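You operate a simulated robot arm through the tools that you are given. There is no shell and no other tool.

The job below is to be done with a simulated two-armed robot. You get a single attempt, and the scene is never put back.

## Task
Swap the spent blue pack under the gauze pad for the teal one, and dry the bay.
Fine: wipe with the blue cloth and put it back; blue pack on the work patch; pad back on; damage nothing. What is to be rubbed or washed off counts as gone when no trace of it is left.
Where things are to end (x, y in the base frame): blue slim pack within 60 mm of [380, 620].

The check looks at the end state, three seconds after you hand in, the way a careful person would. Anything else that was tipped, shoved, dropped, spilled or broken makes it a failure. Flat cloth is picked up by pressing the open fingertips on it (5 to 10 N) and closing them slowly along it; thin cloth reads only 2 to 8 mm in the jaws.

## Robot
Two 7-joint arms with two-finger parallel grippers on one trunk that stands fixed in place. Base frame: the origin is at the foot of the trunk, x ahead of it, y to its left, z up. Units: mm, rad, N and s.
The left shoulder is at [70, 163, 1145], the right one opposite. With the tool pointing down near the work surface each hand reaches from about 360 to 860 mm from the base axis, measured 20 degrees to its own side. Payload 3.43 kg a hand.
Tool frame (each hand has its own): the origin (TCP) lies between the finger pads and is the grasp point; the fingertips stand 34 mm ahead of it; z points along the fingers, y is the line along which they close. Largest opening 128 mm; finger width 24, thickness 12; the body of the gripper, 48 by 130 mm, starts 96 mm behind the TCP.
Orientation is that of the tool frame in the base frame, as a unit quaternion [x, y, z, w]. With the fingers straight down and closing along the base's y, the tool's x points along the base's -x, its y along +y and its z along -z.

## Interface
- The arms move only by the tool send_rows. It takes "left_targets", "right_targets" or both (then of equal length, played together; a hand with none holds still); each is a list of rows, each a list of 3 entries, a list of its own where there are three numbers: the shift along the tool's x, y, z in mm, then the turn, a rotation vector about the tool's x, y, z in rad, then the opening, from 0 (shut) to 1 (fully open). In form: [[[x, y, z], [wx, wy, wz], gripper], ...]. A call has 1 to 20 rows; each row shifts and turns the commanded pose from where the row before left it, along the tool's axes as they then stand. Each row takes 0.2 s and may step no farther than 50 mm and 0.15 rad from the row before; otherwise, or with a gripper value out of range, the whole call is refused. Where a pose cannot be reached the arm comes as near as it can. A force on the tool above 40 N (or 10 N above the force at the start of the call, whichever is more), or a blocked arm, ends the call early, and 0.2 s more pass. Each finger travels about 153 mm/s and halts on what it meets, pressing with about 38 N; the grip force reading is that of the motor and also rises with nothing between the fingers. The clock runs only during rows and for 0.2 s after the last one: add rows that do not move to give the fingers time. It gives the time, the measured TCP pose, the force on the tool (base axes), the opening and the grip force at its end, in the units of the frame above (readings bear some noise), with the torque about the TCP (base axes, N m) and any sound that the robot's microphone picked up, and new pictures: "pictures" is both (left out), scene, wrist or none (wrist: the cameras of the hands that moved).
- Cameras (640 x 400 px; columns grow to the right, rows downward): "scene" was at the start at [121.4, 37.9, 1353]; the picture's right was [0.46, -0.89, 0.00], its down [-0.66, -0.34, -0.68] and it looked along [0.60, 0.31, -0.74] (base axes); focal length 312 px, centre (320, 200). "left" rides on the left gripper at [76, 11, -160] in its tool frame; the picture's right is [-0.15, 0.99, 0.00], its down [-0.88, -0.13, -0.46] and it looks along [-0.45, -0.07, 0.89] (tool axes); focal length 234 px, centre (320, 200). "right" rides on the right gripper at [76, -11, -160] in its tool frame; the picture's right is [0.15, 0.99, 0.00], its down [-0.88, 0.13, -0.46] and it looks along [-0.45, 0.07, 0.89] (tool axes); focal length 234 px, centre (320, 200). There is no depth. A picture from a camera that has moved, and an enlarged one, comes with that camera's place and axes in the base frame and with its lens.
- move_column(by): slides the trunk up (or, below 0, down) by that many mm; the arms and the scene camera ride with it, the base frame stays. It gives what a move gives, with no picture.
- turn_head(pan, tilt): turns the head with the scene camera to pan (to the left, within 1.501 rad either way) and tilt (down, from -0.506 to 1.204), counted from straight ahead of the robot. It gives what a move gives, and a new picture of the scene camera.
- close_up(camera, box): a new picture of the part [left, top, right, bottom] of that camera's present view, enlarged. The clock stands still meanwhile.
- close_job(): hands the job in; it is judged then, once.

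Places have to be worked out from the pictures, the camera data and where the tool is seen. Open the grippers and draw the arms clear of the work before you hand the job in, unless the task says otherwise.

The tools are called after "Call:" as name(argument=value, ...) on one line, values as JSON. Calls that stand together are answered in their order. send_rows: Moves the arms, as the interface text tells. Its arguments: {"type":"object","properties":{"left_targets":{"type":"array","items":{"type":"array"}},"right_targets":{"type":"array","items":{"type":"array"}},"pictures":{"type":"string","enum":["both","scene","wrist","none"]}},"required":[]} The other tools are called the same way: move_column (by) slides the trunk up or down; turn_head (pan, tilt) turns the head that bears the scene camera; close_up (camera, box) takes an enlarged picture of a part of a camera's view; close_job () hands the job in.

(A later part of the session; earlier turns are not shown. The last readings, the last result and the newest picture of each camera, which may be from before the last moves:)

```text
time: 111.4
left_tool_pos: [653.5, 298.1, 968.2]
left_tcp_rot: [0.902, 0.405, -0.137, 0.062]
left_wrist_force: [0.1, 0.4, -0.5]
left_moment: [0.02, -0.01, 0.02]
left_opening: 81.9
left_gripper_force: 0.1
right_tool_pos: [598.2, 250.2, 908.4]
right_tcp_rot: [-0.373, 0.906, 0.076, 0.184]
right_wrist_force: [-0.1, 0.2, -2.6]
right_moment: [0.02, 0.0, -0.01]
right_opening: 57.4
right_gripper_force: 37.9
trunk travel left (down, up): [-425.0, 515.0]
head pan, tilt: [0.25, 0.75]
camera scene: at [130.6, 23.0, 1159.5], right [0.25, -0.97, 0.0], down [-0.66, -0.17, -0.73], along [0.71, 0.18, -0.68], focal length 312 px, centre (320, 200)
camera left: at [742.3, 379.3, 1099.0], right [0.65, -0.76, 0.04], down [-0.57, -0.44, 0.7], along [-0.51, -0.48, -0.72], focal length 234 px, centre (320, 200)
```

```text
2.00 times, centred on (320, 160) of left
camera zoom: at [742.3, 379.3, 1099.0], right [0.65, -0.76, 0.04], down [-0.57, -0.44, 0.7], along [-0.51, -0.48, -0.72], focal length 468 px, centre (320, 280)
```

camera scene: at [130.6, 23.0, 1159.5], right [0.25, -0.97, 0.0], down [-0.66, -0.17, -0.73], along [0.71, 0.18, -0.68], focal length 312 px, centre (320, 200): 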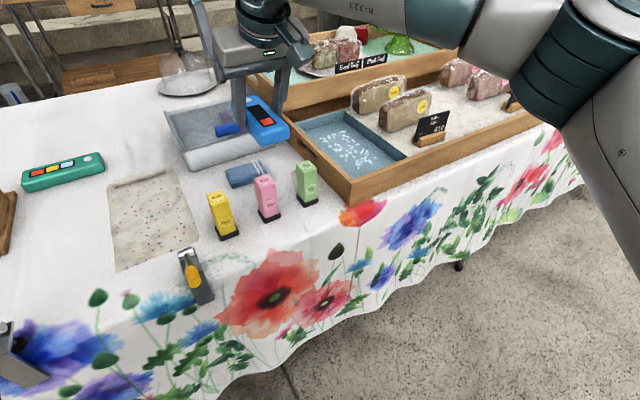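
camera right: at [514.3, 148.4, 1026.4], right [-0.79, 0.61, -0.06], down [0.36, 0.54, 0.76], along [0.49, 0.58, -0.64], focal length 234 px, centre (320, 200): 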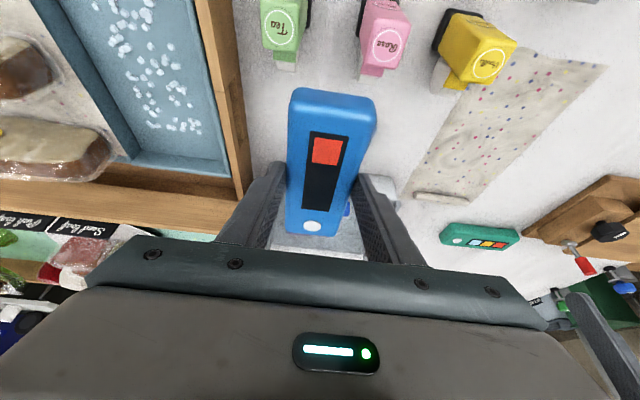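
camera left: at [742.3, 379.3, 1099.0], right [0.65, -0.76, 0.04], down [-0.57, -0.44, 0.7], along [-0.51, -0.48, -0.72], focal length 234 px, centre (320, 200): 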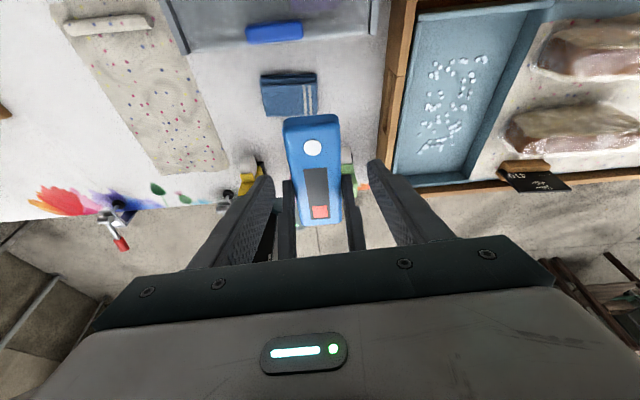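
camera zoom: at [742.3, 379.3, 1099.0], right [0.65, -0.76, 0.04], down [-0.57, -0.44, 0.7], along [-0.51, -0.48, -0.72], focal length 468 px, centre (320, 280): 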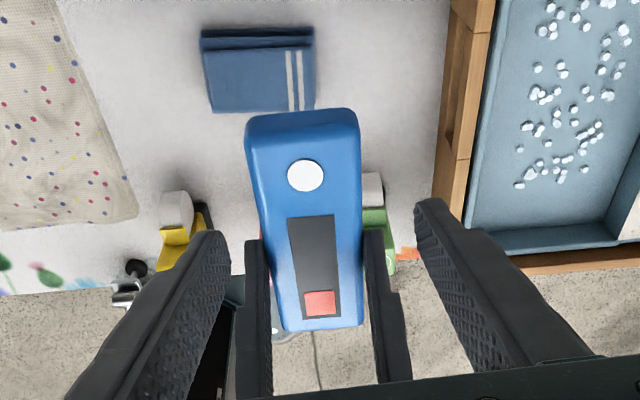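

The left fingertips straddle the pack's far end with about 2 mm lateral error; pack top is at z≈893. Descending in steps.

Call:
send_rows(left_targets=[[[6.1, 1.5, 19.7], [0, 0, 0], 0.64], [[6.1, 0, 19.7], [0, 0, 0], 0.64], [[0, 0, 0], [0, 0, 0], 0.64]], pictures="wrist")

Call:
close_up(camera="left", box=[200, 60, 440, 260])

Call:
close_up(camera="right", box=[200, 60, 440, 260])

Call:
close_up(camera="scene", box=[170, 0, 340, 170])

```text
time: 112.2
left_tool_pos: [654.2, 297.7, 927.6]
left_tcp_rot: [0.902, 0.404, -0.136, 0.061]
left_wrist_force: [1.0, 0.1, -0.2]
left_moment: [-0.02, 0.0, 0.03]
left_opening: 82.0
left_gripper_force: 0.1
right_tool_pos: [600.6, 247.9, 906.3]
right_tcp_rot: [-0.373, 0.907, 0.076, 0.183]
right_wrist_force: [0.7, 0.3, -1.4]
right_moment: [-0.02, 0.04, 0.01]
right_opening: 57.1
right_gripper_force: 38.4
trunk travel left (down, up): [-425.0, 515.0]
head pan, tilt: [0.25, 0.75]
camera left: at [743.8, 378.3, 1057.7], right [0.65, -0.76, 0.04], down [-0.57, -0.44, 0.7], along [-0.51, -0.47, -0.72], focal length 234 px, centre (320, 200)
```

left: 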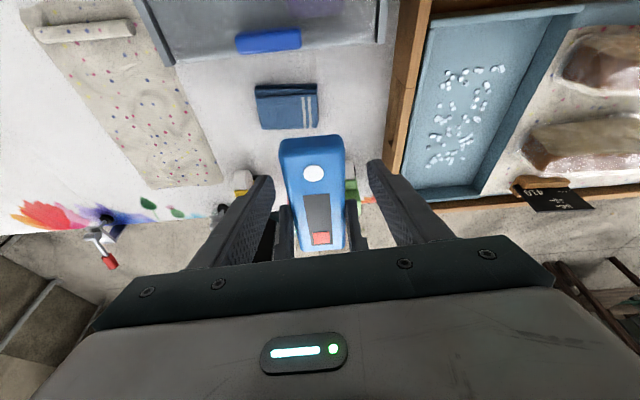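

```text
2.00 times, centred on (320, 160) of left
camera zoom: at [743.8, 378.3, 1057.7], right [0.65, -0.76, 0.04], down [-0.57, -0.44, 0.7], along [-0.51, -0.47, -0.72], focal length 468 px, centre (320, 280)
```

zoom: 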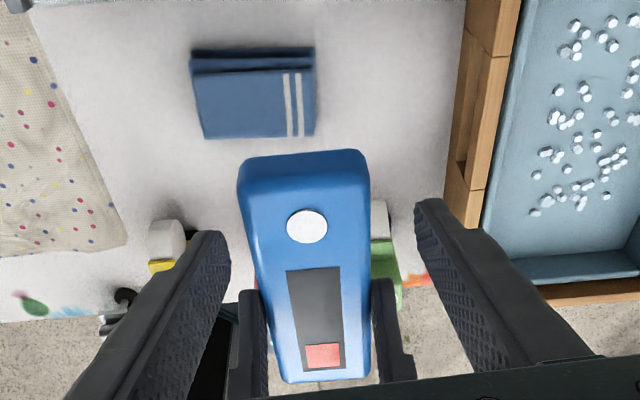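

```text
2.00 times, centred on (320, 160) of right
camera zoom: at [514.2, 148.7, 1026.5], right [-0.79, 0.61, -0.06], down [0.36, 0.54, 0.76], along [0.49, 0.58, -0.64], focal length 468 px, centre (320, 280)
```

zoom: 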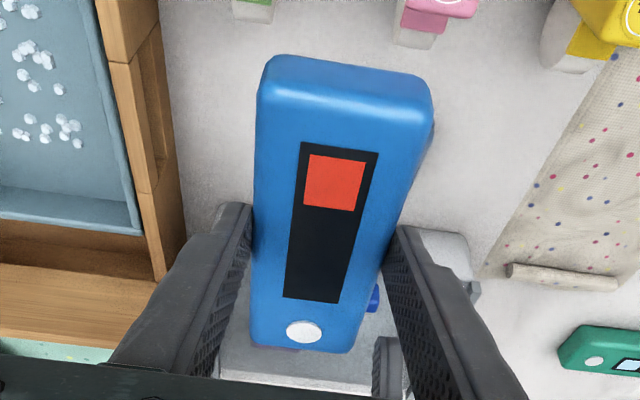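

```text
2.35 times, centred on (255, 85) of scene
camera zoom: at [131.3, 22.2, 1159.4], right [0.25, -0.97, 0.0], down [-0.66, -0.17, -0.73], along [0.71, 0.18, -0.68], focal length 734 px, centre (473, 471)
```

zoom: 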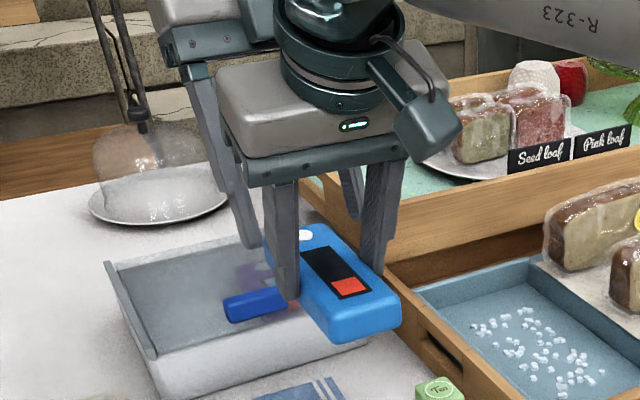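

The pack sits about 6 mm off-centre between the left fingers. Correcting that sideways, then descending the rest.

Call:
send_rows(left_targets=[[[0, -6, 0], [0, 0, 0], 0.64], [[3.1, 0, 10], [0, 0, 0], 0.64], [[3.1, 0, 10], [0, 0, 0], 0.64], [[0, 0, 0], [0, 0, 0], 0.64]], pictures="none")

Call:
close_up(camera="left", box=[200, 80, 440, 280])

Call:
close_up(camera="scene", box=[170, 0, 340, 170])

Call:
close_up(camera="right", box=[200, 60, 440, 260])

```text
time: 113.2
left_tool_pos: [649.2, 300.4, 906.0]
left_tcp_rot: [0.902, 0.405, -0.136, 0.062]
left_wrist_force: [0.3, 0.1, -0.5]
left_moment: [-0.02, -0.03, 0.02]
left_opening: 81.8
left_gripper_force: 0.1
right_tool_pos: [599.1, 248.6, 906.9]
right_tcp_rot: [-0.373, 0.906, 0.075, 0.183]
right_wrist_force: [0.3, -1.4, -2.6]
right_moment: [-0.03, 0.04, -0.02]
right_opening: 57.2
right_gripper_force: 38.5
trunk travel left (down, up): [-425.0, 515.0]
head pan, tilt: [0.25, 0.75]
```

```text
2.00 times, centred on (320, 180) of left
camera zoom: at [738.5, 381.0, 1036.5], right [0.65, -0.76, 0.04], down [-0.57, -0.44, 0.7], along [-0.51, -0.47, -0.72], focal length 468 px, centre (320, 240)
```

zoom: 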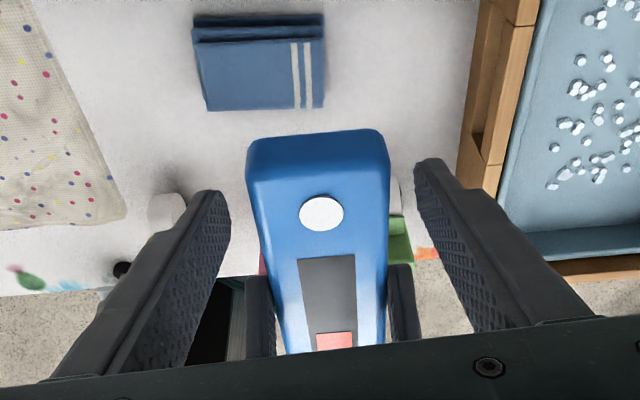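

```text
2.35 times, centred on (255, 85) of scene
camera zoom: at [131.4, 22.3, 1159.4], right [0.25, -0.97, 0.0], down [-0.66, -0.17, -0.73], along [0.71, 0.18, -0.68], focal length 734 px, centre (473, 471)
```

zoom: 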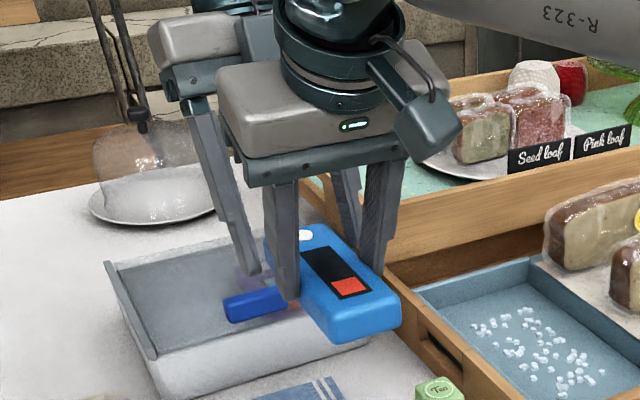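

```text
2.00 times, centred on (320, 160) of right
camera zoom: at [514.3, 148.7, 1026.5], right [-0.79, 0.61, -0.06], down [0.36, 0.54, 0.76], along [0.49, 0.58, -0.64], focal length 468 px, centre (320, 280)
```

zoom: 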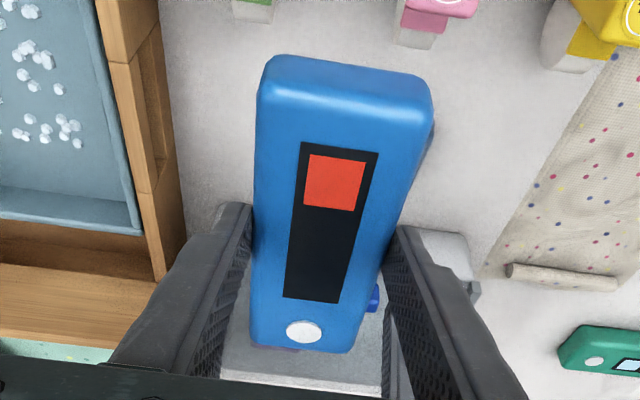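

Now centred. Closing the left fingers gradually while the right keeps holding.

Call:
send_rows(left_targets=[[[0, 0, 0], [0, 0, 0], 0.58], [[0, 0, 0], [0, 0, 0], 0.53], [[0, 0, 0], [0, 0, 0], 0.49], [[0, 0, 0], [0, 0, 0], 0.46], [[0, 0, 0], [0, 0, 0], 0.43], [[0, 0, 0], [0, 0, 0], 0.4], [[0, 0, 0], [0, 0, 0], 0.35], [[0, 0, 0], [0, 0, 0], 0.35]], pictures="none")

Call:
close_up(camera="left", box=[200, 80, 440, 280])

Call:
close_up(camera="scene", box=[170, 0, 340, 170])

```text
time: 115.0
left_tool_pos: [649.2, 300.1, 904.7]
left_tcp_rot: [0.902, 0.405, -0.136, 0.062]
left_wrist_force: [1.9, 0.6, -1.3]
left_moment: [0.25, 0.05, -0.9]
left_opening: 58.8
left_gripper_force: 38.2
right_tool_pos: [600.2, 248.1, 907.3]
right_tcp_rot: [-0.373, 0.906, 0.075, 0.184]
right_wrist_force: [-1.6, -0.1, -1.2]
right_moment: [-0.21, -0.07, 0.98]
right_opening: 57.4
right_gripper_force: 37.9
trunk travel left (down, up): [-425.0, 515.0]
head pan, tilt: [0.25, 0.75]
```

```text
2.00 times, centred on (320, 180) of left
camera zoom: at [738.6, 380.9, 1036.5], right [0.65, -0.76, 0.04], down [-0.57, -0.44, 0.7], along [-0.51, -0.47, -0.72], focal length 468 px, centre (320, 240)
```

zoom: 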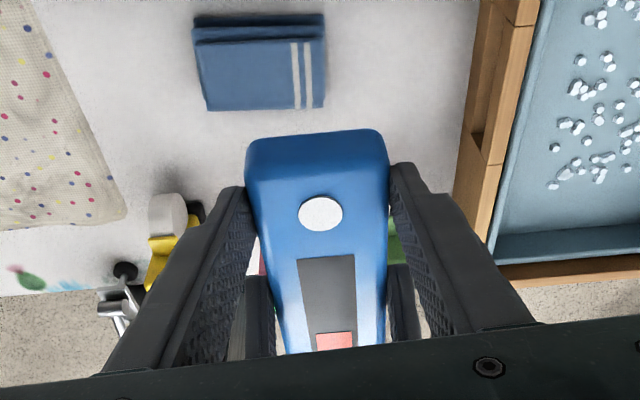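

```text
2.35 times, centred on (255, 85) of scene
camera zoom: at [131.4, 22.3, 1159.4], right [0.25, -0.97, 0.0], down [-0.66, -0.17, -0.73], along [0.71, 0.18, -0.68], focal length 734 px, centre (473, 471)
```

zoom: 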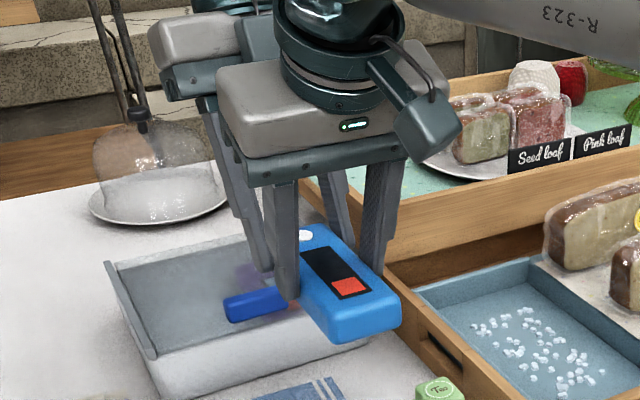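

Both hands hold the pack (left 58.8 mm, 38 N). Now opening the right hand a little and checking that the left carries the weight.

Call:
send_rows(left_targets=[[[0, 0, 0], [0, 0, 0], 0.35], [[0, 0, 0], [0, 0, 0], 0.35], [[0, 0, 0], [0, 0, 0], 0.35], [[0, 0, 0], [0, 0, 0], 0.35]], right_targets=[[[0, 0, 0], [0, 0, 0], 0.44], [[0, 0, 0], [0, 0, 0], 0.48], [[0, 0, 0], [0, 0, 0], 0.52], [[0, 0, 0], [0, 0, 0], 0.55]], pictures="none")

Call:
close_up(camera="scene", box=[170, 0, 340, 170])

```text
time: 116.0
left_tool_pos: [648.9, 300.3, 906.5]
left_tcp_rot: [0.902, 0.404, -0.137, 0.061]
left_wrist_force: [0.1, 0.2, 0.1]
left_moment: [0.09, -0.11, 0.0]
left_opening: 57.2
left_gripper_force: 38.1
right_tool_pos: [599.8, 249.6, 907.7]
right_tcp_rot: [-0.372, 0.907, 0.075, 0.184]
right_wrist_force: [0.0, 0.5, 0.6]
right_moment: [0.02, -0.03, 0.03]
right_opening: 70.2
right_gripper_force: 0.2
trunk travel left (down, up): [-425.0, 515.0]
head pan, tilt: [0.25, 0.75]
```

```text
2.35 times, centred on (255, 85) of scene
camera zoom: at [131.4, 22.4, 1159.4], right [0.25, -0.97, 0.0], down [-0.66, -0.17, -0.73], along [0.71, 0.18, -0.68], focal length 734 px, centre (473, 471)
```

zoom: 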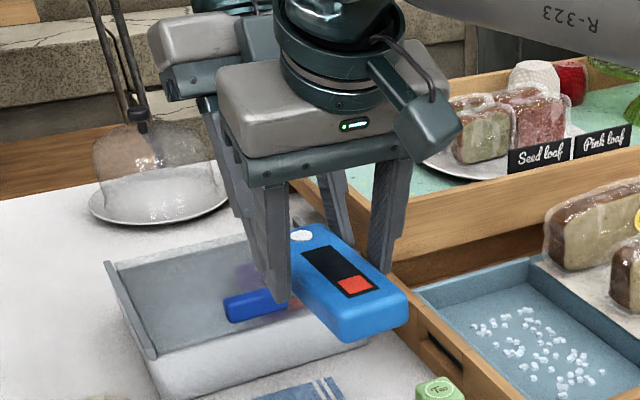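

The left hand holds it. Backing the right hand off along its fingers and away to the right.

Call:
send_rows(right_targets=[[[0, 0, -15], [0, 0, 0], 0.55], [[0, 0, -20], [0, 0, 0], 0.55], [[0, 0, -20], [0, 0, 0], 0.55], [[0, 0, -20], [0, 0, 0], 0.55], [[0, -30, -10], [0, 0, 0], 0.55], [[0, -40, 0], [0, 0, 0], 0.55], [[0, -40, 0], [0, 0, 0], 0.55], [[0, -40, 0], [0, 0, 0], 0.55], [[0, 0, 0], [0, 0, 0], 0.55]], pictures="both")

Call:
close_up(camera="left", box=[200, 80, 440, 280])

```text
time: 118.0
left_tool_pos: [650.0, 301.5, 905.6]
left_tcp_rot: [0.902, 0.405, -0.136, 0.061]
left_wrist_force: [-0.6, 0.2, 0.6]
left_moment: [0.08, -0.1, -0.02]
left_opening: 57.6
left_gripper_force: 38.1
right_tool_pos: [679.6, 120.8, 984.0]
right_tcp_rot: [-0.374, 0.906, 0.076, 0.183]
right_wrist_force: [-0.2, -0.2, 0.1]
right_moment: [-0.01, 0.02, 0.0]
right_opening: 70.2
right_gripper_force: 0.1
trunk travel left (down, up): [-425.0, 515.0]
head pan, tilt: [0.25, 0.75]
camera scene: at [131.1, 22.8, 1159.4], right [0.25, -0.97, 0.0], down [-0.66, -0.17, -0.73], along [0.71, 0.18, -0.68], focal length 312 px, centre (320, 200)
camera right: at [594.6, 20.4, 1102.9], right [-0.79, 0.61, -0.06], down [0.36, 0.54, 0.76], along [0.49, 0.58, -0.64], focal length 234 px, centre (320, 200)
```

scene: 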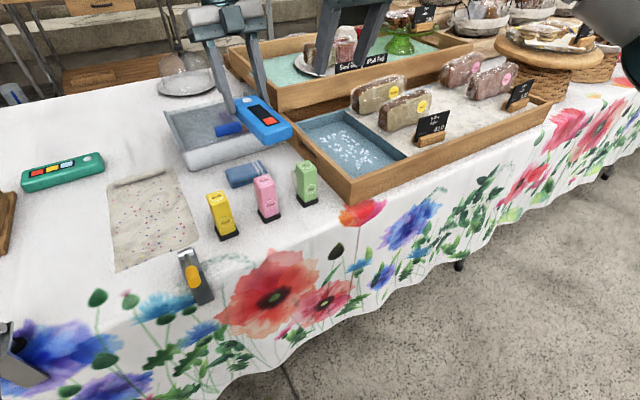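
right: 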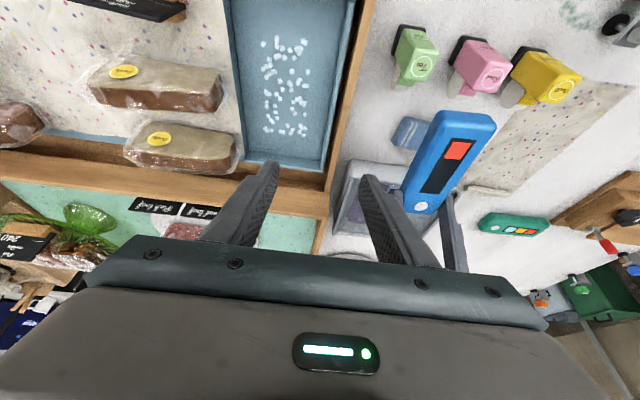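

```text
2.00 times, centred on (320, 180) of left
camera zoom: at [738.2, 381.5, 1036.5], right [0.65, -0.76, 0.04], down [-0.57, -0.44, 0.7], along [-0.51, -0.47, -0.72], focal length 468 px, centre (320, 240)
```

zoom: 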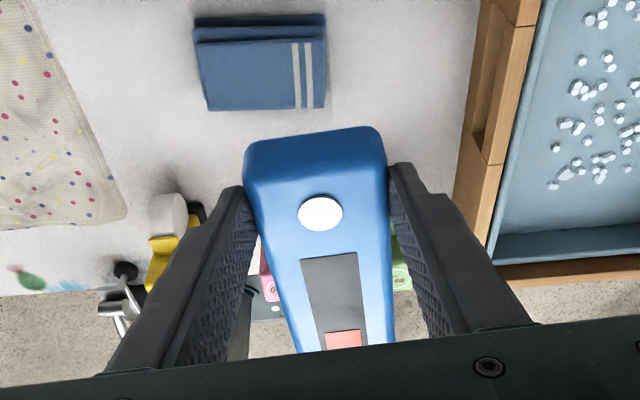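

Transfer done. The left hand now carries the blue pack over to the work patch, aiming for a centre near [390, 610].

Call:
send_rows(left_targets=[[[-13, 0, -42], [0, 0, 0], 0.35], [[9.2, -33.1, -2.85], [0, 0, 0], 0.35], [[9.2, -33.1, -2.85], [0, 0, 0], 0.35], [[9.2, -33.1, -2.85], [0, 0, 0], 0.35], [[9.2, -33.1, -2.85], [0, 0, 0], 0.35], [[9.2, -33.1, -2.85], [0, 0, 0], 0.35], [[9.2, -33.1, -2.85], [0, 0, 0], 0.35], [[9.2, -33.1, -2.85], [0, 0, 0], 0.35], [[9.2, -33.1, -2.85], [0, 0, 0], 0.35], [[9.2, -33.1, -2.85], [0, 0, 0], 0.35], [[9.2, -33.1, -2.85], [0, 0, 0], 0.35], [[9.2, -33.1, -2.85], [0, 0, 0], 0.35], [[9.2, -33.1, -2.85], [0, 0, 0], 0.35], [[0, 0, 0], [0, 0, 0], 0.35]], pictures="wrist")

Call:
turn_head(pan=0.8, tilt=0.75)

```text
time: 121.0
left_tool_pos: [427.9, 650.2, 950.8]
left_tcp_rot: [0.902, 0.405, -0.137, 0.061]
left_wrist_force: [0.9, 0.2, -2.2]
left_moment: [0.11, -0.08, 0.03]
left_opening: 57.3
left_gripper_force: 37.5
right_tool_pos: [679.3, 121.2, 982.1]
right_tcp_rot: [-0.373, 0.906, 0.076, 0.184]
right_wrist_force: [0.4, 0.0, -0.9]
right_moment: [0.01, 0.01, 0.0]
right_opening: 70.5
right_gripper_force: 0.0
trunk travel left (down, up): [-425.0, 515.0]
head pan, tilt: [0.25, 0.75]
camera left: at [517.8, 731.9, 1081.6], right [0.65, -0.76, 0.04], down [-0.57, -0.44, 0.7], along [-0.51, -0.47, -0.72], focal length 234 px, centre (320, 200)
```

left: 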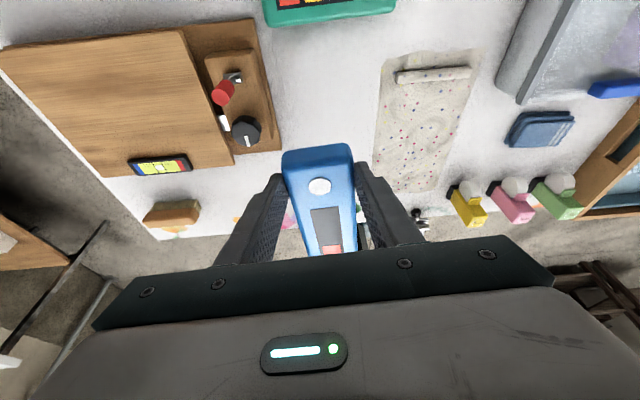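

```text
time: 122.0
left_tool_pos: [428.7, 650.6, 949.8]
left_tcp_rot: [0.902, 0.404, -0.136, 0.061]
left_wrist_force: [-0.1, -0.4, -2.1]
left_moment: [0.06, -0.06, 0.02]
left_opening: 57.5
left_gripper_force: 37.8
right_tool_pos: [679.7, 120.6, 983.9]
right_tcp_rot: [-0.373, 0.906, 0.076, 0.184]
right_wrist_force: [0.3, 0.1, -0.7]
right_moment: [-0.04, 0.0, 0.0]
right_opening: 70.5
right_gripper_force: 0.0
trunk travel left (down, up): [-425.0, 515.0]
head pan, tilt: [0.799, 0.75]
camera scene: at [108.8, 61.4, 1159.4], right [0.72, -0.7, 0.0], down [-0.48, -0.49, -0.73], along [0.51, 0.52, -0.68], focal length 312 px, centre (320, 200)
```

scene: 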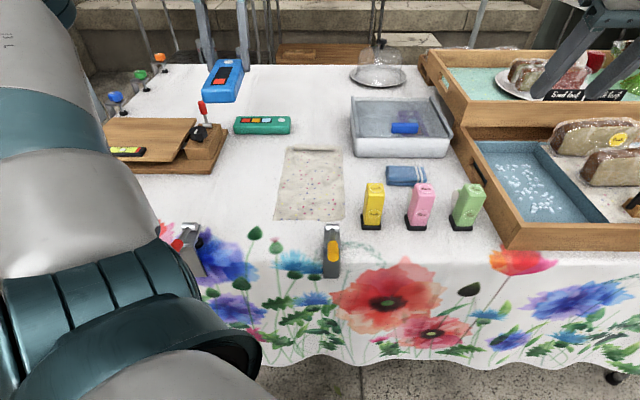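

The pack is above the patch (centre about [387, 608]). Lowering it.

Call:
send_rows(left_targets=[[[8.3, 0, 26.7], [0, 0, 0], 0.35], [[8.3, 0, 26.7], [0, 0, 0], 0.35], [[8.3, 0, 26.7], [0, 0, 0], 0.35], [[8.3, 0, 26.7], [0, 0, 0], 0.35], [[8.3, 0, 26.7], [0, 0, 0], 0.35], [[5.9, 0, 19.1], [0, 0, 0], 0.35], [[0, 0, 0], [0, 0, 0], 0.35]], pictures="both")

Call:
close_up(camera="scene", box=[100, 60, 300, 220])

```text
time: 123.6
left_tool_pos: [429.3, 649.4, 790.0]
left_tcp_rot: [0.902, 0.404, -0.136, 0.061]
left_wrist_force: [0.3, 0.2, -1.4]
left_moment: [0.05, -0.06, -0.01]
left_opening: 57.2
left_gripper_force: 37.8
right_tool_pos: [679.0, 120.6, 983.3]
right_tcp_rot: [-0.373, 0.906, 0.076, 0.184]
right_wrist_force: [0.0, -0.6, 0.7]
right_moment: [0.0, 0.01, -0.02]
right_opening: 70.6
right_gripper_force: 0.1
trunk travel left (down, up): [-425.0, 515.0]
head pan, tilt: [0.799, 0.75]
camera scene: at [108.7, 61.3, 1159.4], right [0.72, -0.7, 0.0], down [-0.48, -0.49, -0.73], along [0.51, 0.52, -0.68], focal length 312 px, centre (320, 200)
camera left: at [518.3, 730.5, 920.8], right [0.65, -0.76, 0.04], down [-0.57, -0.44, 0.7], along [-0.51, -0.47, -0.72], focal length 234 px, centre (320, 200)
```

scene: 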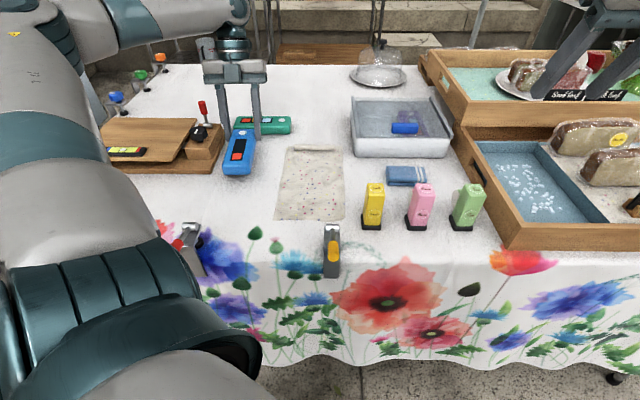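
left: 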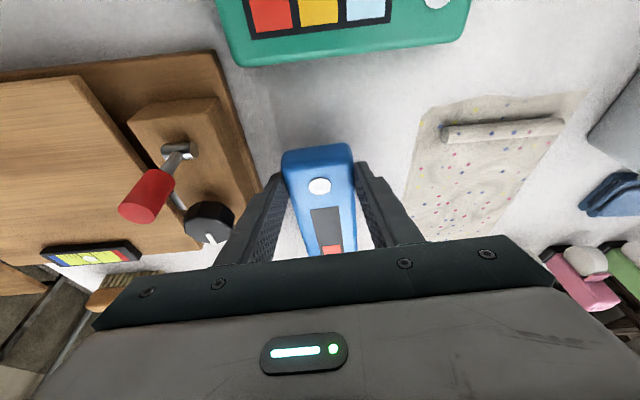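

```text
2.50 times, centred on (200, 140) of scene
camera zoom: at [108.7, 61.3, 1159.4], right [0.72, -0.7, 0.0], down [-0.48, -0.49, -0.73], along [0.51, 0.52, -0.68], focal length 780 px, centre (620, 350)
```

zoom: 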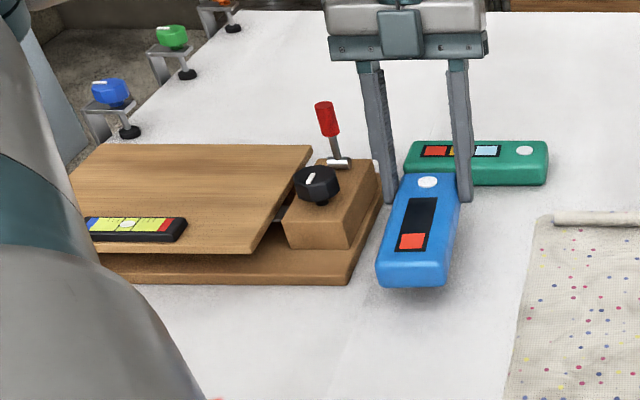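

There's about 18 mm between the left finger and the fixture's base; I'll shift 10 mm away from it and lower the rest in small steps.

Call:
send_rows(left_targets=[[[0, 10, 0], [0, 0, 0], 0.35], [[2.7, 0, 8.6], [0, 0, 0], 0.35], [[2.7, 0, 8.6], [0, 0, 0], 0.35], [[0, 0, 0], [0, 0, 0], 0.35]], pictures="none")

Call:
close_up(camera="scene", box=[180, 90, 300, 190])

```text
time: 124.6
left_tool_pos: [436.9, 645.2, 771.1]
left_tcp_rot: [0.902, 0.405, -0.136, 0.061]
left_wrist_force: [-0.1, 0.2, -2.7]
left_moment: [0.09, -0.06, 0.02]
left_opening: 57.3
left_gripper_force: 37.9
right_tool_pos: [679.8, 121.1, 984.1]
right_tcp_rot: [-0.373, 0.906, 0.076, 0.184]
right_wrist_force: [0.1, 0.3, -0.1]
right_moment: [0.02, 0.01, 0.01]
right_opening: 70.0
right_gripper_force: 0.2
trunk travel left (down, up): [-425.0, 515.0]
head pan, tilt: [0.799, 0.75]
```

```text
4.00 times, centred on (240, 140) of scene
camera zoom: at [108.6, 61.5, 1159.4], right [0.72, -0.7, 0.0], down [-0.48, -0.49, -0.73], along [0.51, 0.52, -0.68], focal length 1248 px, centre (640, 440)
```

zoom: 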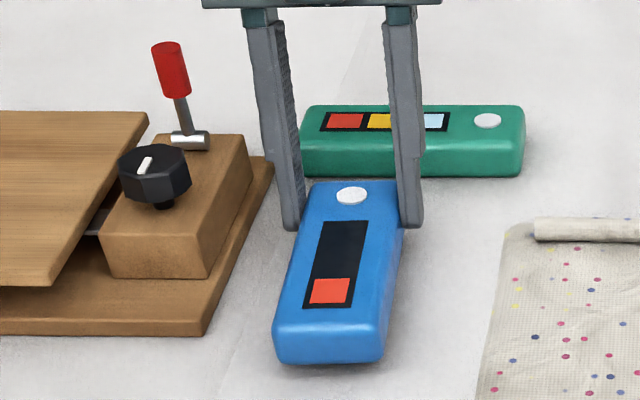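

Call:
send_rows(left_targets=[[[0.9, 0, 2.9], [0, 0, 0], 0.35], [[0.9, 0, 2.9], [0, 0, 0], 0.35], [[0, 0, 0], [0, 0, 0], 0.35]], pictures="none")

Call:
close_up(camera="scene", box=[180, 90, 300, 190])

```text
time: 125.4
left_tool_pos: [437.2, 642.5, 766.1]
left_tcp_rot: [0.902, 0.404, -0.136, 0.061]
left_wrist_force: [0.1, -0.6, -1.2]
left_moment: [0.08, -0.07, -0.01]
left_opening: 57.4
left_gripper_force: 38.3
right_tool_pos: [680.8, 120.1, 983.8]
right_tcp_rot: [-0.372, 0.907, 0.075, 0.184]
right_wrist_force: [0.0, -0.8, -0.1]
right_moment: [-0.01, -0.04, -0.01]
right_opening: 70.5
right_gripper_force: 0.0
trunk travel left (down, up): [-425.0, 515.0]
head pan, tilt: [0.799, 0.75]
```

```text
4.00 times, centred on (240, 140) of scene
camera zoom: at [108.7, 61.4, 1159.4], right [0.72, -0.7, 0.0], down [-0.48, -0.49, -0.73], along [0.51, 0.52, -0.68], focal length 1248 px, centre (640, 440)
```

zoom: 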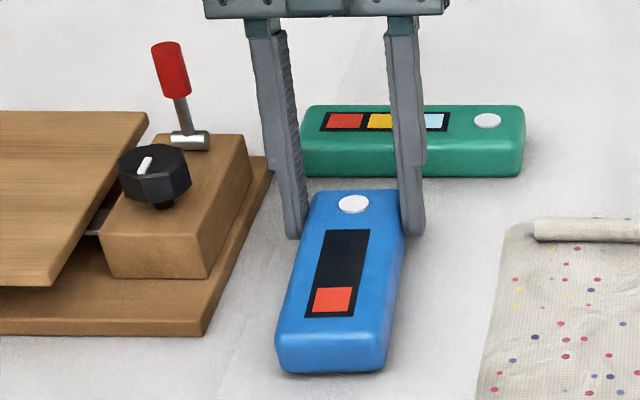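

Call:
send_rows(left_targets=[[[0.9, 0, 2.9], [0, 0, 0], 0.35], [[0.9, 0, 2.9], [0, 0, 0], 0.35], [[0, 0, 0], [0, 0, 0], 0.35]], pictures="none")

```text
time: 126.2
left_tool_pos: [436.2, 645.0, 762.2]
left_tcp_rot: [0.902, 0.405, -0.136, 0.061]
left_wrist_force: [2.9, 6.7, 14.5]
left_moment: [-0.66, 0.7, -0.17]
left_opening: 57.8
left_gripper_force: 37.7
right_tool_pos: [678.8, 120.1, 984.1]
right_tcp_rot: [-0.373, 0.906, 0.077, 0.183]
right_wrist_force: [-0.6, 0.3, 0.7]
right_moment: [-0.01, 0.0, 0.03]
right_opening: 70.3
right_gripper_force: 0.1
trunk travel left (down, up): [-425.0, 515.0]
head pan, tilt: [0.799, 0.75]
```

The pack touches the table. Easing off 1 mm, opening the fingers and backing out.

Call:
send_rows(left_targets=[[[-0.3, 0, -1.0], [0, 0, 0], 0.42], [[0, 0, 0], [0, 0, 0], 0.48], [[0, 0, 0], [0, 0, 0], 0.53], [[0, 0, 0], [0, 0, 0], 0.56], [[-3, 0, -9.5], [0, 0, 0], 0.56], [[-6, 0, -19], [0, 0, 0], 0.56], [[-9, 0, -28.6], [0, 0, 0], 0.56], [[-12, 0, -38], [0, 0, 0], 0.56], [[-12, 0, -38], [0, 0, 0], 0.56], [[0, 0, 0], [0, 0, 0], 0.56]], pictures="both")

Call:
close_up(camera="scene", box=[160, 80, 360, 240])

```text
time: 128.4
left_tool_pos: [436.3, 644.9, 901.0]
left_tcp_rot: [0.902, 0.405, -0.136, 0.062]
left_wrist_force: [-0.2, 0.1, 1.2]
left_moment: [0.01, -0.02, -0.03]
left_opening: 71.8
left_gripper_force: 0.1
right_tool_pos: [679.8, 120.1, 983.0]
right_tcp_rot: [-0.372, 0.907, 0.075, 0.183]
right_wrist_force: [-0.3, -0.3, -0.4]
right_moment: [-0.02, 0.01, -0.01]
right_opening: 70.5
right_gripper_force: 0.1
trunk travel left (down, up): [-425.0, 515.0]
head pan, tilt: [0.799, 0.75]
camera scene: at [108.7, 61.7, 1159.4], right [0.72, -0.7, 0.0], down [-0.48, -0.49, -0.73], along [0.51, 0.52, -0.68], focal length 312 px, centre (320, 200)
camera left: at [525.2, 725.6, 1031.9], right [0.65, -0.76, 0.04], down [-0.57, -0.44, 0.7], along [-0.51, -0.47, -0.72], focal length 234 px, centre (320, 200)
```

scene: 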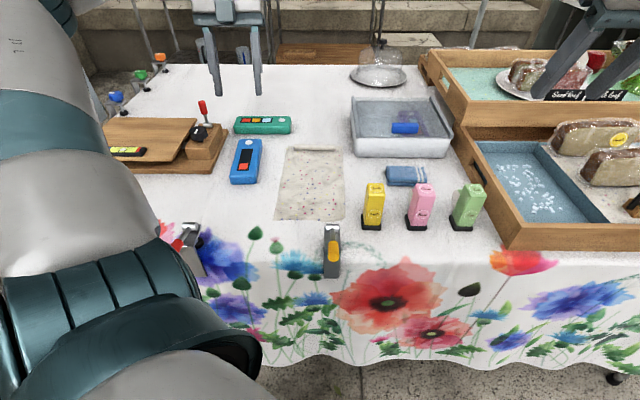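
left: 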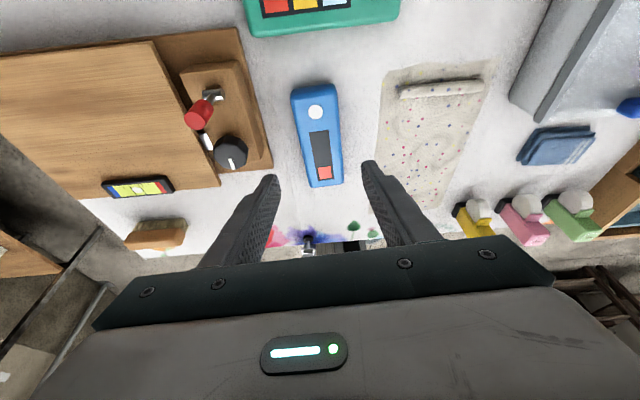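

```text
2.50 times, centred on (260, 160) of scene
camera zoom: at [108.7, 61.7, 1159.4], right [0.72, -0.7, 0.0], down [-0.48, -0.49, -0.73], along [0.51, 0.52, -0.68], focal length 780 px, centre (470, 300)
```

zoom: 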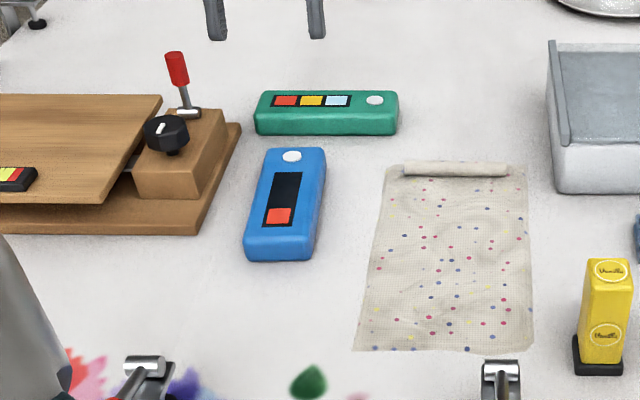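

The blue pack is on the work patch. Next the cloth: I'll bring the right hand above it and look.

Call:
send_rows(right_targets=[[[-15, 35.7, 6.4], [0, 0, 0], 0.55], [[-15, 35.7, 6.4], [0, 0, 0], 0.55], [[-15, 35.7, 6.4], [0, 0, 0], 0.55], [[-15, 35.7, 6.4], [0, 0, 0], 0.55], [[-15, 35.7, 6.4], [0, 0, 0], 0.55], [[9.7, 0, 23], [0, 0, 0], 0.5], [[9.7, 0, 23], [0, 0, 0], 0.5], [[0, 0, 0], [0, 0, 0], 0.5]], left_targets=[[[0, -20, -10], [0, 0, 0], 0.56], [[0, -30, -10], [0, 0, 0], 0.56], [[0, 0, 0], [0, 0, 0], 0.56], [[0, 0, 0], [0, 0, 0], 0.56], [[0, 0, 0], [0, 0, 0], 0.56], [[0, 0, 0], [0, 0, 0], 0.56], [[0, 0, 0], [0, 0, 0], 0.56], [[0, 0, 0], [0, 0, 0], 0.56]], pictures="wrist")

Call:
close_up(camera="right", box=[220, 60, 420, 220])

```text
time: 130.2
left_tool_pos: [402.3, 682.2, 919.3]
left_tcp_rot: [0.902, 0.405, -0.136, 0.061]
left_wrist_force: [0.6, 0.0, 0.3]
left_moment: [0.0, -0.01, 0.02]
left_opening: 71.8
left_gripper_force: 0.1
right_tool_pos: [615.2, 305.9, 933.6]
right_tcp_rot: [-0.372, 0.907, 0.075, 0.183]
right_wrist_force: [-0.1, -0.8, 0.6]
right_moment: [0.01, 0.02, 0.02]
right_opening: 64.2
right_gripper_force: 0.1
trunk travel left (down, up): [-425.0, 515.0]
head pan, tilt: [0.799, 0.75]
camera right: at [529.8, 204.7, 1052.5], right [-0.79, 0.61, -0.06], down [0.36, 0.54, 0.76], along [0.49, 0.58, -0.64], focal length 234 px, centre (320, 200)
camera left: at [490.8, 763.1, 1050.5], right [0.65, -0.76, 0.04], down [-0.57, -0.44, 0.7], along [-0.51, -0.47, -0.72], focal length 234 px, centre (320, 200)
```

right: 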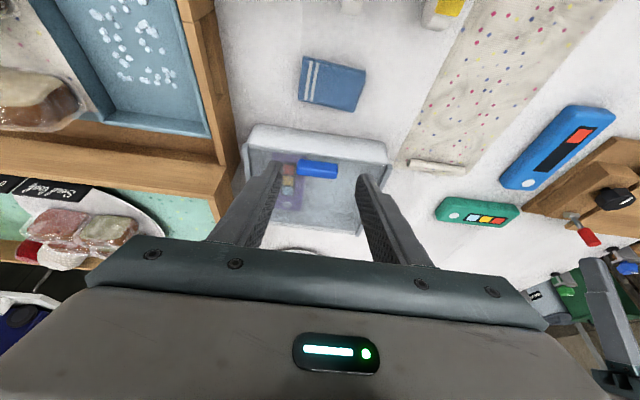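
left: 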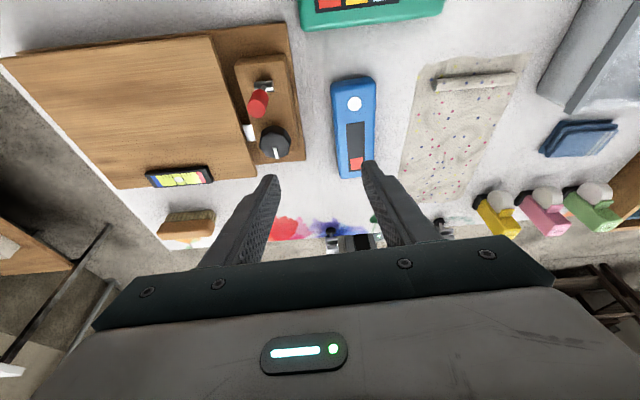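

```text
2.50 times, centred on (320, 140) of right
camera zoom: at [529.8, 204.7, 1052.5], right [-0.79, 0.61, -0.06], down [0.36, 0.54, 0.76], along [0.49, 0.58, -0.64], focal length 585 px, centre (320, 350)
```

zoom: 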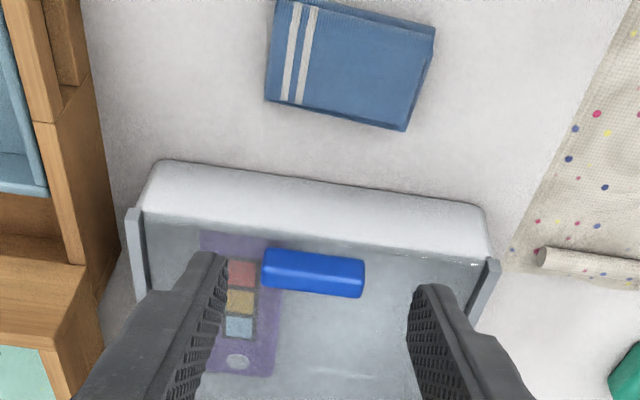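

The cloth's centre is about [615, 310], top near z≈743, stripes at its right end. I'll descend over its centre with fingers about 50 mm apart.

Call:
send_rows(right_targets=[[[13, 0.6, 25.8], [0, 0, 0], 0.4], [[13, 0.6, 25.8], [0, 0, 0], 0.4], [[13, 0.6, 25.8], [0, 0, 0], 0.4], [[13, 0.6, 25.8], [0, 0, 0], 0.4], [[0, 0, 0], [0, 0, 0], 0.4]], pictures="wrist")

Call:
turn_head(pan=0.45, tilt=0.75)

Call:
close_up(camera="right", box=[220, 60, 420, 220])

Call:
close_up(camera="scene", box=[220, 80, 400, 230])

```text
time: 131.4
left_tool_pos: [402.2, 682.0, 919.3]
left_tcp_rot: [0.902, 0.404, -0.136, 0.061]
left_wrist_force: [0.1, 0.2, 0.7]
left_moment: [-0.01, -0.03, 0.02]
left_opening: 71.6
left_gripper_force: 0.0
right_tool_pos: [607.3, 300.2, 818.3]
right_tcp_rot: [-0.373, 0.907, 0.075, 0.184]
right_wrist_force: [0.2, 0.2, 0.4]
right_moment: [-0.03, -0.02, -0.01]
right_opening: 51.4
right_gripper_force: 0.0
trunk travel left (down, up): [-425.0, 515.0]
head pan, tilt: [0.799, 0.75]
camera right: at [522.5, 200.3, 937.9], right [-0.79, 0.61, -0.06], down [0.36, 0.54, 0.76], along [0.49, 0.58, -0.64], focal length 234 px, centre (320, 200)
```

right: 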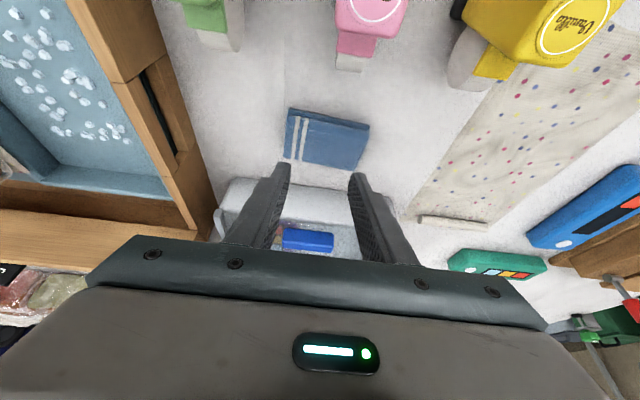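

```text
time: 132.2
left_tool_pos: [402.1, 681.2, 920.1]
left_tcp_rot: [0.902, 0.405, -0.137, 0.061]
left_wrist_force: [-0.5, -1.0, -0.7]
left_moment: [-0.02, 0.02, 0.0]
left_opening: 71.6
left_gripper_force: 0.0
right_tool_pos: [607.4, 301.2, 818.7]
right_tcp_rot: [-0.373, 0.906, 0.076, 0.183]
right_wrist_force: [0.8, -0.2, 0.2]
right_moment: [0.01, 0.05, -0.04]
right_opening: 51.4
right_gripper_force: 0.1
trunk travel left (down, up): [-425.0, 515.0]
head pan, tilt: [0.45, 0.75]
camera scene: at [125.4, 38.0, 1159.4], right [0.44, -0.9, 0.0], down [-0.61, -0.3, -0.73], along [0.66, 0.32, -0.68], focal length 312 px, centre (320, 200)
```

scene: 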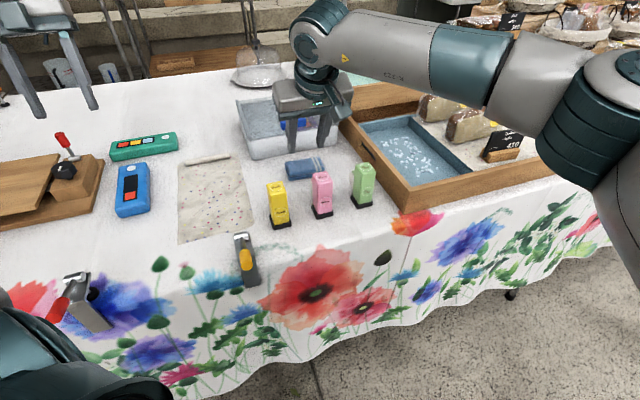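

```text
2.50 times, centred on (320, 140) of right
camera zoom: at [522.7, 200.3, 938.0], right [-0.79, 0.61, -0.06], down [0.36, 0.54, 0.76], along [0.49, 0.58, -0.64], focal length 585 px, centre (320, 350)
```

zoom: 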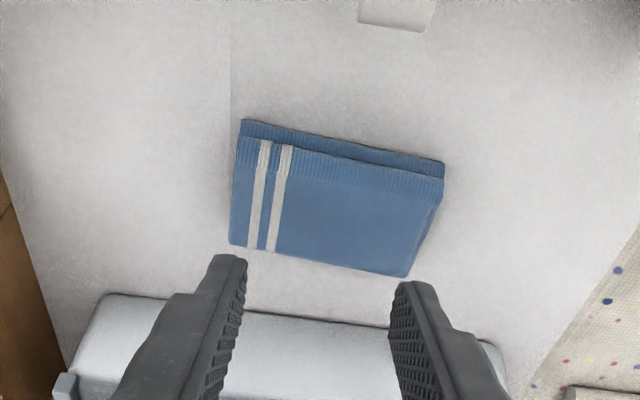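

```text
2.67 times, centred on (310, 155) of scene
camera zoom: at [125.4, 38.0, 1159.4], right [0.44, -0.9, 0.0], down [-0.61, -0.3, -0.73], along [0.66, 0.32, -0.68], focal length 832 px, centre (347, 320)
```

zoom: 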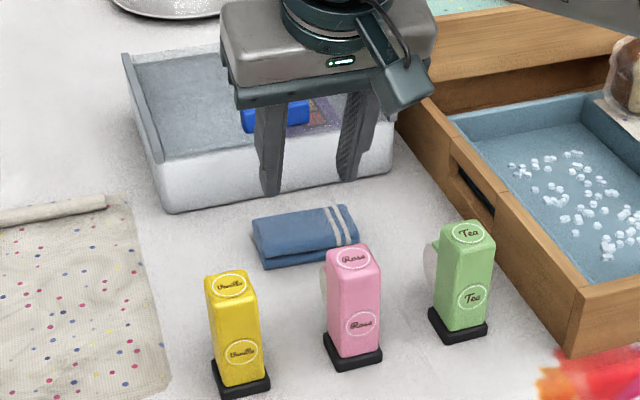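

Alignment is good. Descending vertically, then small steps to a light contact.

Call:
send_rows(right_targets=[[[7.0, 0, 16.6], [0, 0, 0], 0.4], [[7.0, 0, 16.6], [0, 0, 0], 0.4], [[0, 0, 0], [0, 0, 0], 0.4]], pictures="none")

Call:
close_up(camera="right", box=[220, 60, 420, 220])

Call:
close_up(camera="scene", box=[260, 110, 360, 190])

```text
time: 133.0
left_tool_pos: [401.4, 683.4, 919.3]
left_tcp_rot: [0.902, 0.405, -0.136, 0.061]
left_wrist_force: [-0.4, 0.5, 0.9]
left_moment: [-0.02, 0.02, 0.04]
left_opening: 71.8
left_gripper_force: 0.1
right_tool_pos: [607.7, 300.4, 783.7]
right_tcp_rot: [-0.373, 0.907, 0.075, 0.183]
right_wrist_force: [-0.6, 0.3, 0.0]
right_moment: [0.01, -0.01, -0.02]
right_opening: 51.0
right_gripper_force: 0.1
trunk travel left (down, up): [-425.0, 515.0]
head pan, tilt: [0.45, 0.75]
```

```text
2.50 times, centred on (320, 140) of right
camera zoom: at [522.5, 199.8, 902.6], right [-0.79, 0.61, -0.06], down [0.36, 0.54, 0.76], along [0.49, 0.58, -0.64], focal length 585 px, centre (320, 350)
```

zoom: 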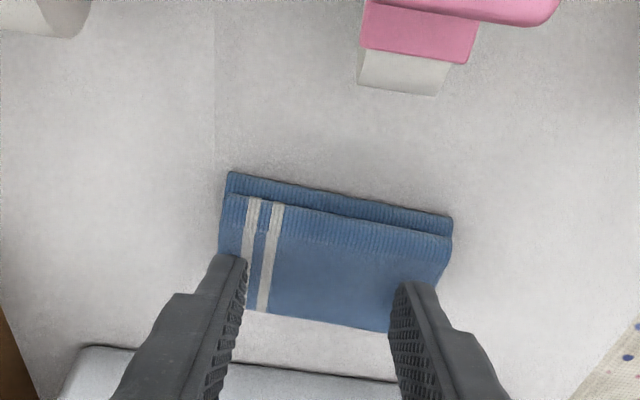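

```text
5.00 times, centred on (310, 150) of scene
camera zoom: at [125.4, 37.9, 1159.5], right [0.44, -0.9, 0.0], down [-0.61, -0.3, -0.73], along [0.66, 0.32, -0.68], focal length 1559 px, centre (370, 450)
```

zoom: 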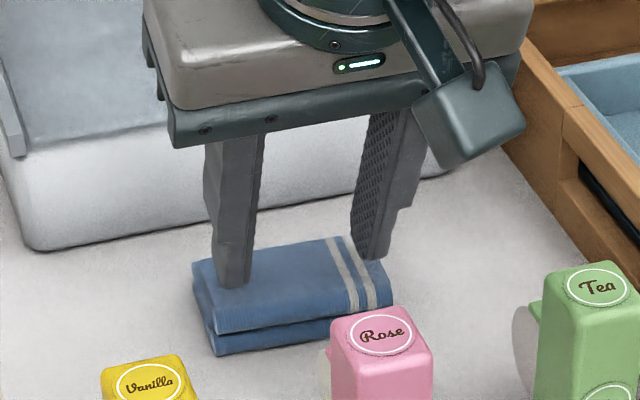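

Call:
send_rows(right_targets=[[[1.2, 0, 2.8], [0, 0, 0], 0.4], [[1.2, 0, 2.8], [0, 0, 0], 0.4], [[0, 0, 0], [0, 0, 0], 0.4]], pictures="none")

Call:
send_rows(right_targets=[[[1.2, 0, 2.8], [0, 0, 0], 0.4], [[0, 0, 0], [0, 0, 0], 0.4]], pictures="none")

Call:
close_up(camera="scene", box=[260, 110, 360, 190])

```text
time: 133.8
left_tool_pos: [401.1, 682.4, 920.3]
left_tcp_rot: [0.902, 0.404, -0.137, 0.061]
left_wrist_force: [-0.4, -0.7, -1.1]
left_moment: [0.05, 0.01, -0.01]
left_opening: 71.7
left_gripper_force: 0.3
right_tool_pos: [607.5, 299.3, 779.8]
right_tcp_rot: [-0.372, 0.906, 0.076, 0.185]
right_wrist_force: [1.9, -0.3, 13.4]
right_moment: [0.06, -0.1, -0.05]
right_opening: 51.3
right_gripper_force: 0.0
trunk travel left (down, up): [-425.0, 515.0]
head pan, tilt: [0.45, 0.75]
```

```text
time: 134.4
left_tool_pos: [401.0, 681.4, 921.9]
left_tcp_rot: [0.902, 0.404, -0.136, 0.061]
left_wrist_force: [0.3, 0.3, -0.2]
left_moment: [0.01, -0.02, 0.0]
left_opening: 71.6
left_gripper_force: 0.0
right_tool_pos: [607.1, 299.6, 778.5]
right_tcp_rot: [-0.372, 0.906, 0.076, 0.187]
right_wrist_force: [7.8, 1.2, 33.1]
right_moment: [0.1, -0.28, -0.08]
right_opening: 51.0
right_gripper_force: 0.1
trunk travel left (down, up): [-425.0, 515.0]
head pan, tilt: [0.45, 0.75]
```

```text
5.00 times, centred on (310, 150) of scene
camera zoom: at [123.2, 36.5, 1160.1], right [0.44, -0.9, 0.0], down [-0.61, -0.3, -0.73], along [0.66, 0.32, -0.68], focal length 1559 px, centre (370, 450)
```

zoom: 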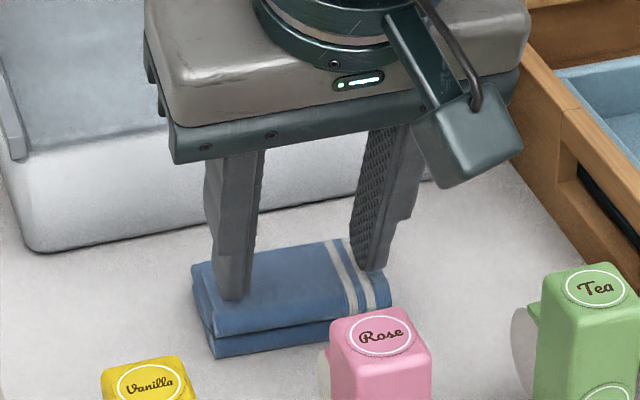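

The folded cloth is quite firm (13→33 N within 1.5 mm), so it behaves like a block; I'll instead grasp it by its two ends. Raising, opening wide, re-centring a few millimetres.

Call:
send_rows(right_targets=[[[-3.9, 0, -9.2], [0, 0, 0], 0.4], [[-7.8, 0, -18.4], [0, 0, 0], 0.6], [[0, 3.5, 0], [0, 0, 0], 0.82], [[0, 0, 0], [0, 0, 0], 0.82], [[0, 0, 0], [0, 0, 0], 0.82]], pictures="none")

Call:
close_up(camera="right", box=[200, 60, 440, 240])

Call:
close_up(camera="scene", box=[260, 110, 360, 190])

```text
time: 135.6
left_tool_pos: [402.1, 683.2, 920.1]
left_tcp_rot: [0.902, 0.404, -0.137, 0.061]
left_wrist_force: [-0.5, 0.0, -0.4]
left_moment: [0.0, -0.01, -0.01]
left_opening: 71.6
left_gripper_force: 0.1
right_tool_pos: [605.1, 302.7, 803.9]
right_tcp_rot: [-0.373, 0.906, 0.076, 0.184]
right_wrist_force: [-0.2, -0.2, 0.5]
right_moment: [0.03, 0.0, -0.01]
right_opening: 105.2
right_gripper_force: 0.1
trunk travel left (down, up): [-425.0, 515.0]
head pan, tilt: [0.45, 0.75]
```

```text
2.22 times, centred on (320, 150) of right
camera zoom: at [519.9, 203.3, 923.3], right [-0.79, 0.61, -0.06], down [0.36, 0.54, 0.76], along [0.49, 0.58, -0.64], focal length 520 px, centre (320, 311)
```

zoom: 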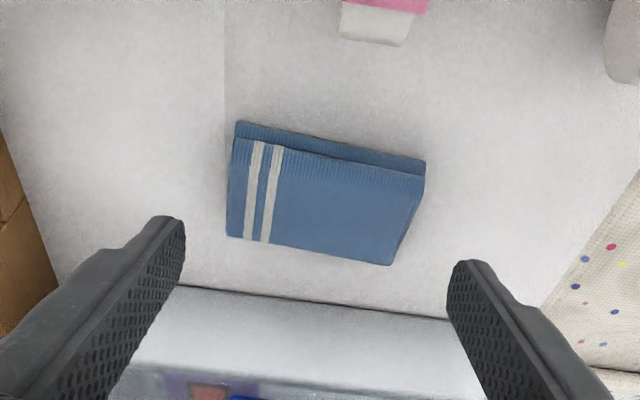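

```text
5.00 times, centred on (310, 150) of scene
camera zoom: at [125.5, 38.1, 1159.4], right [0.44, -0.9, 0.0], down [-0.61, -0.3, -0.73], along [0.66, 0.32, -0.68], focal length 1559 px, centre (370, 450)
```

zoom: 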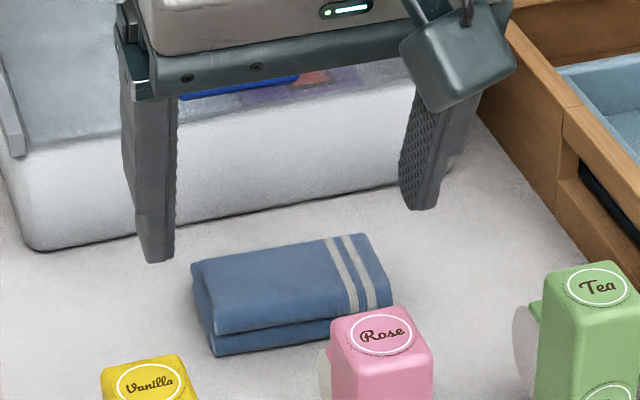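

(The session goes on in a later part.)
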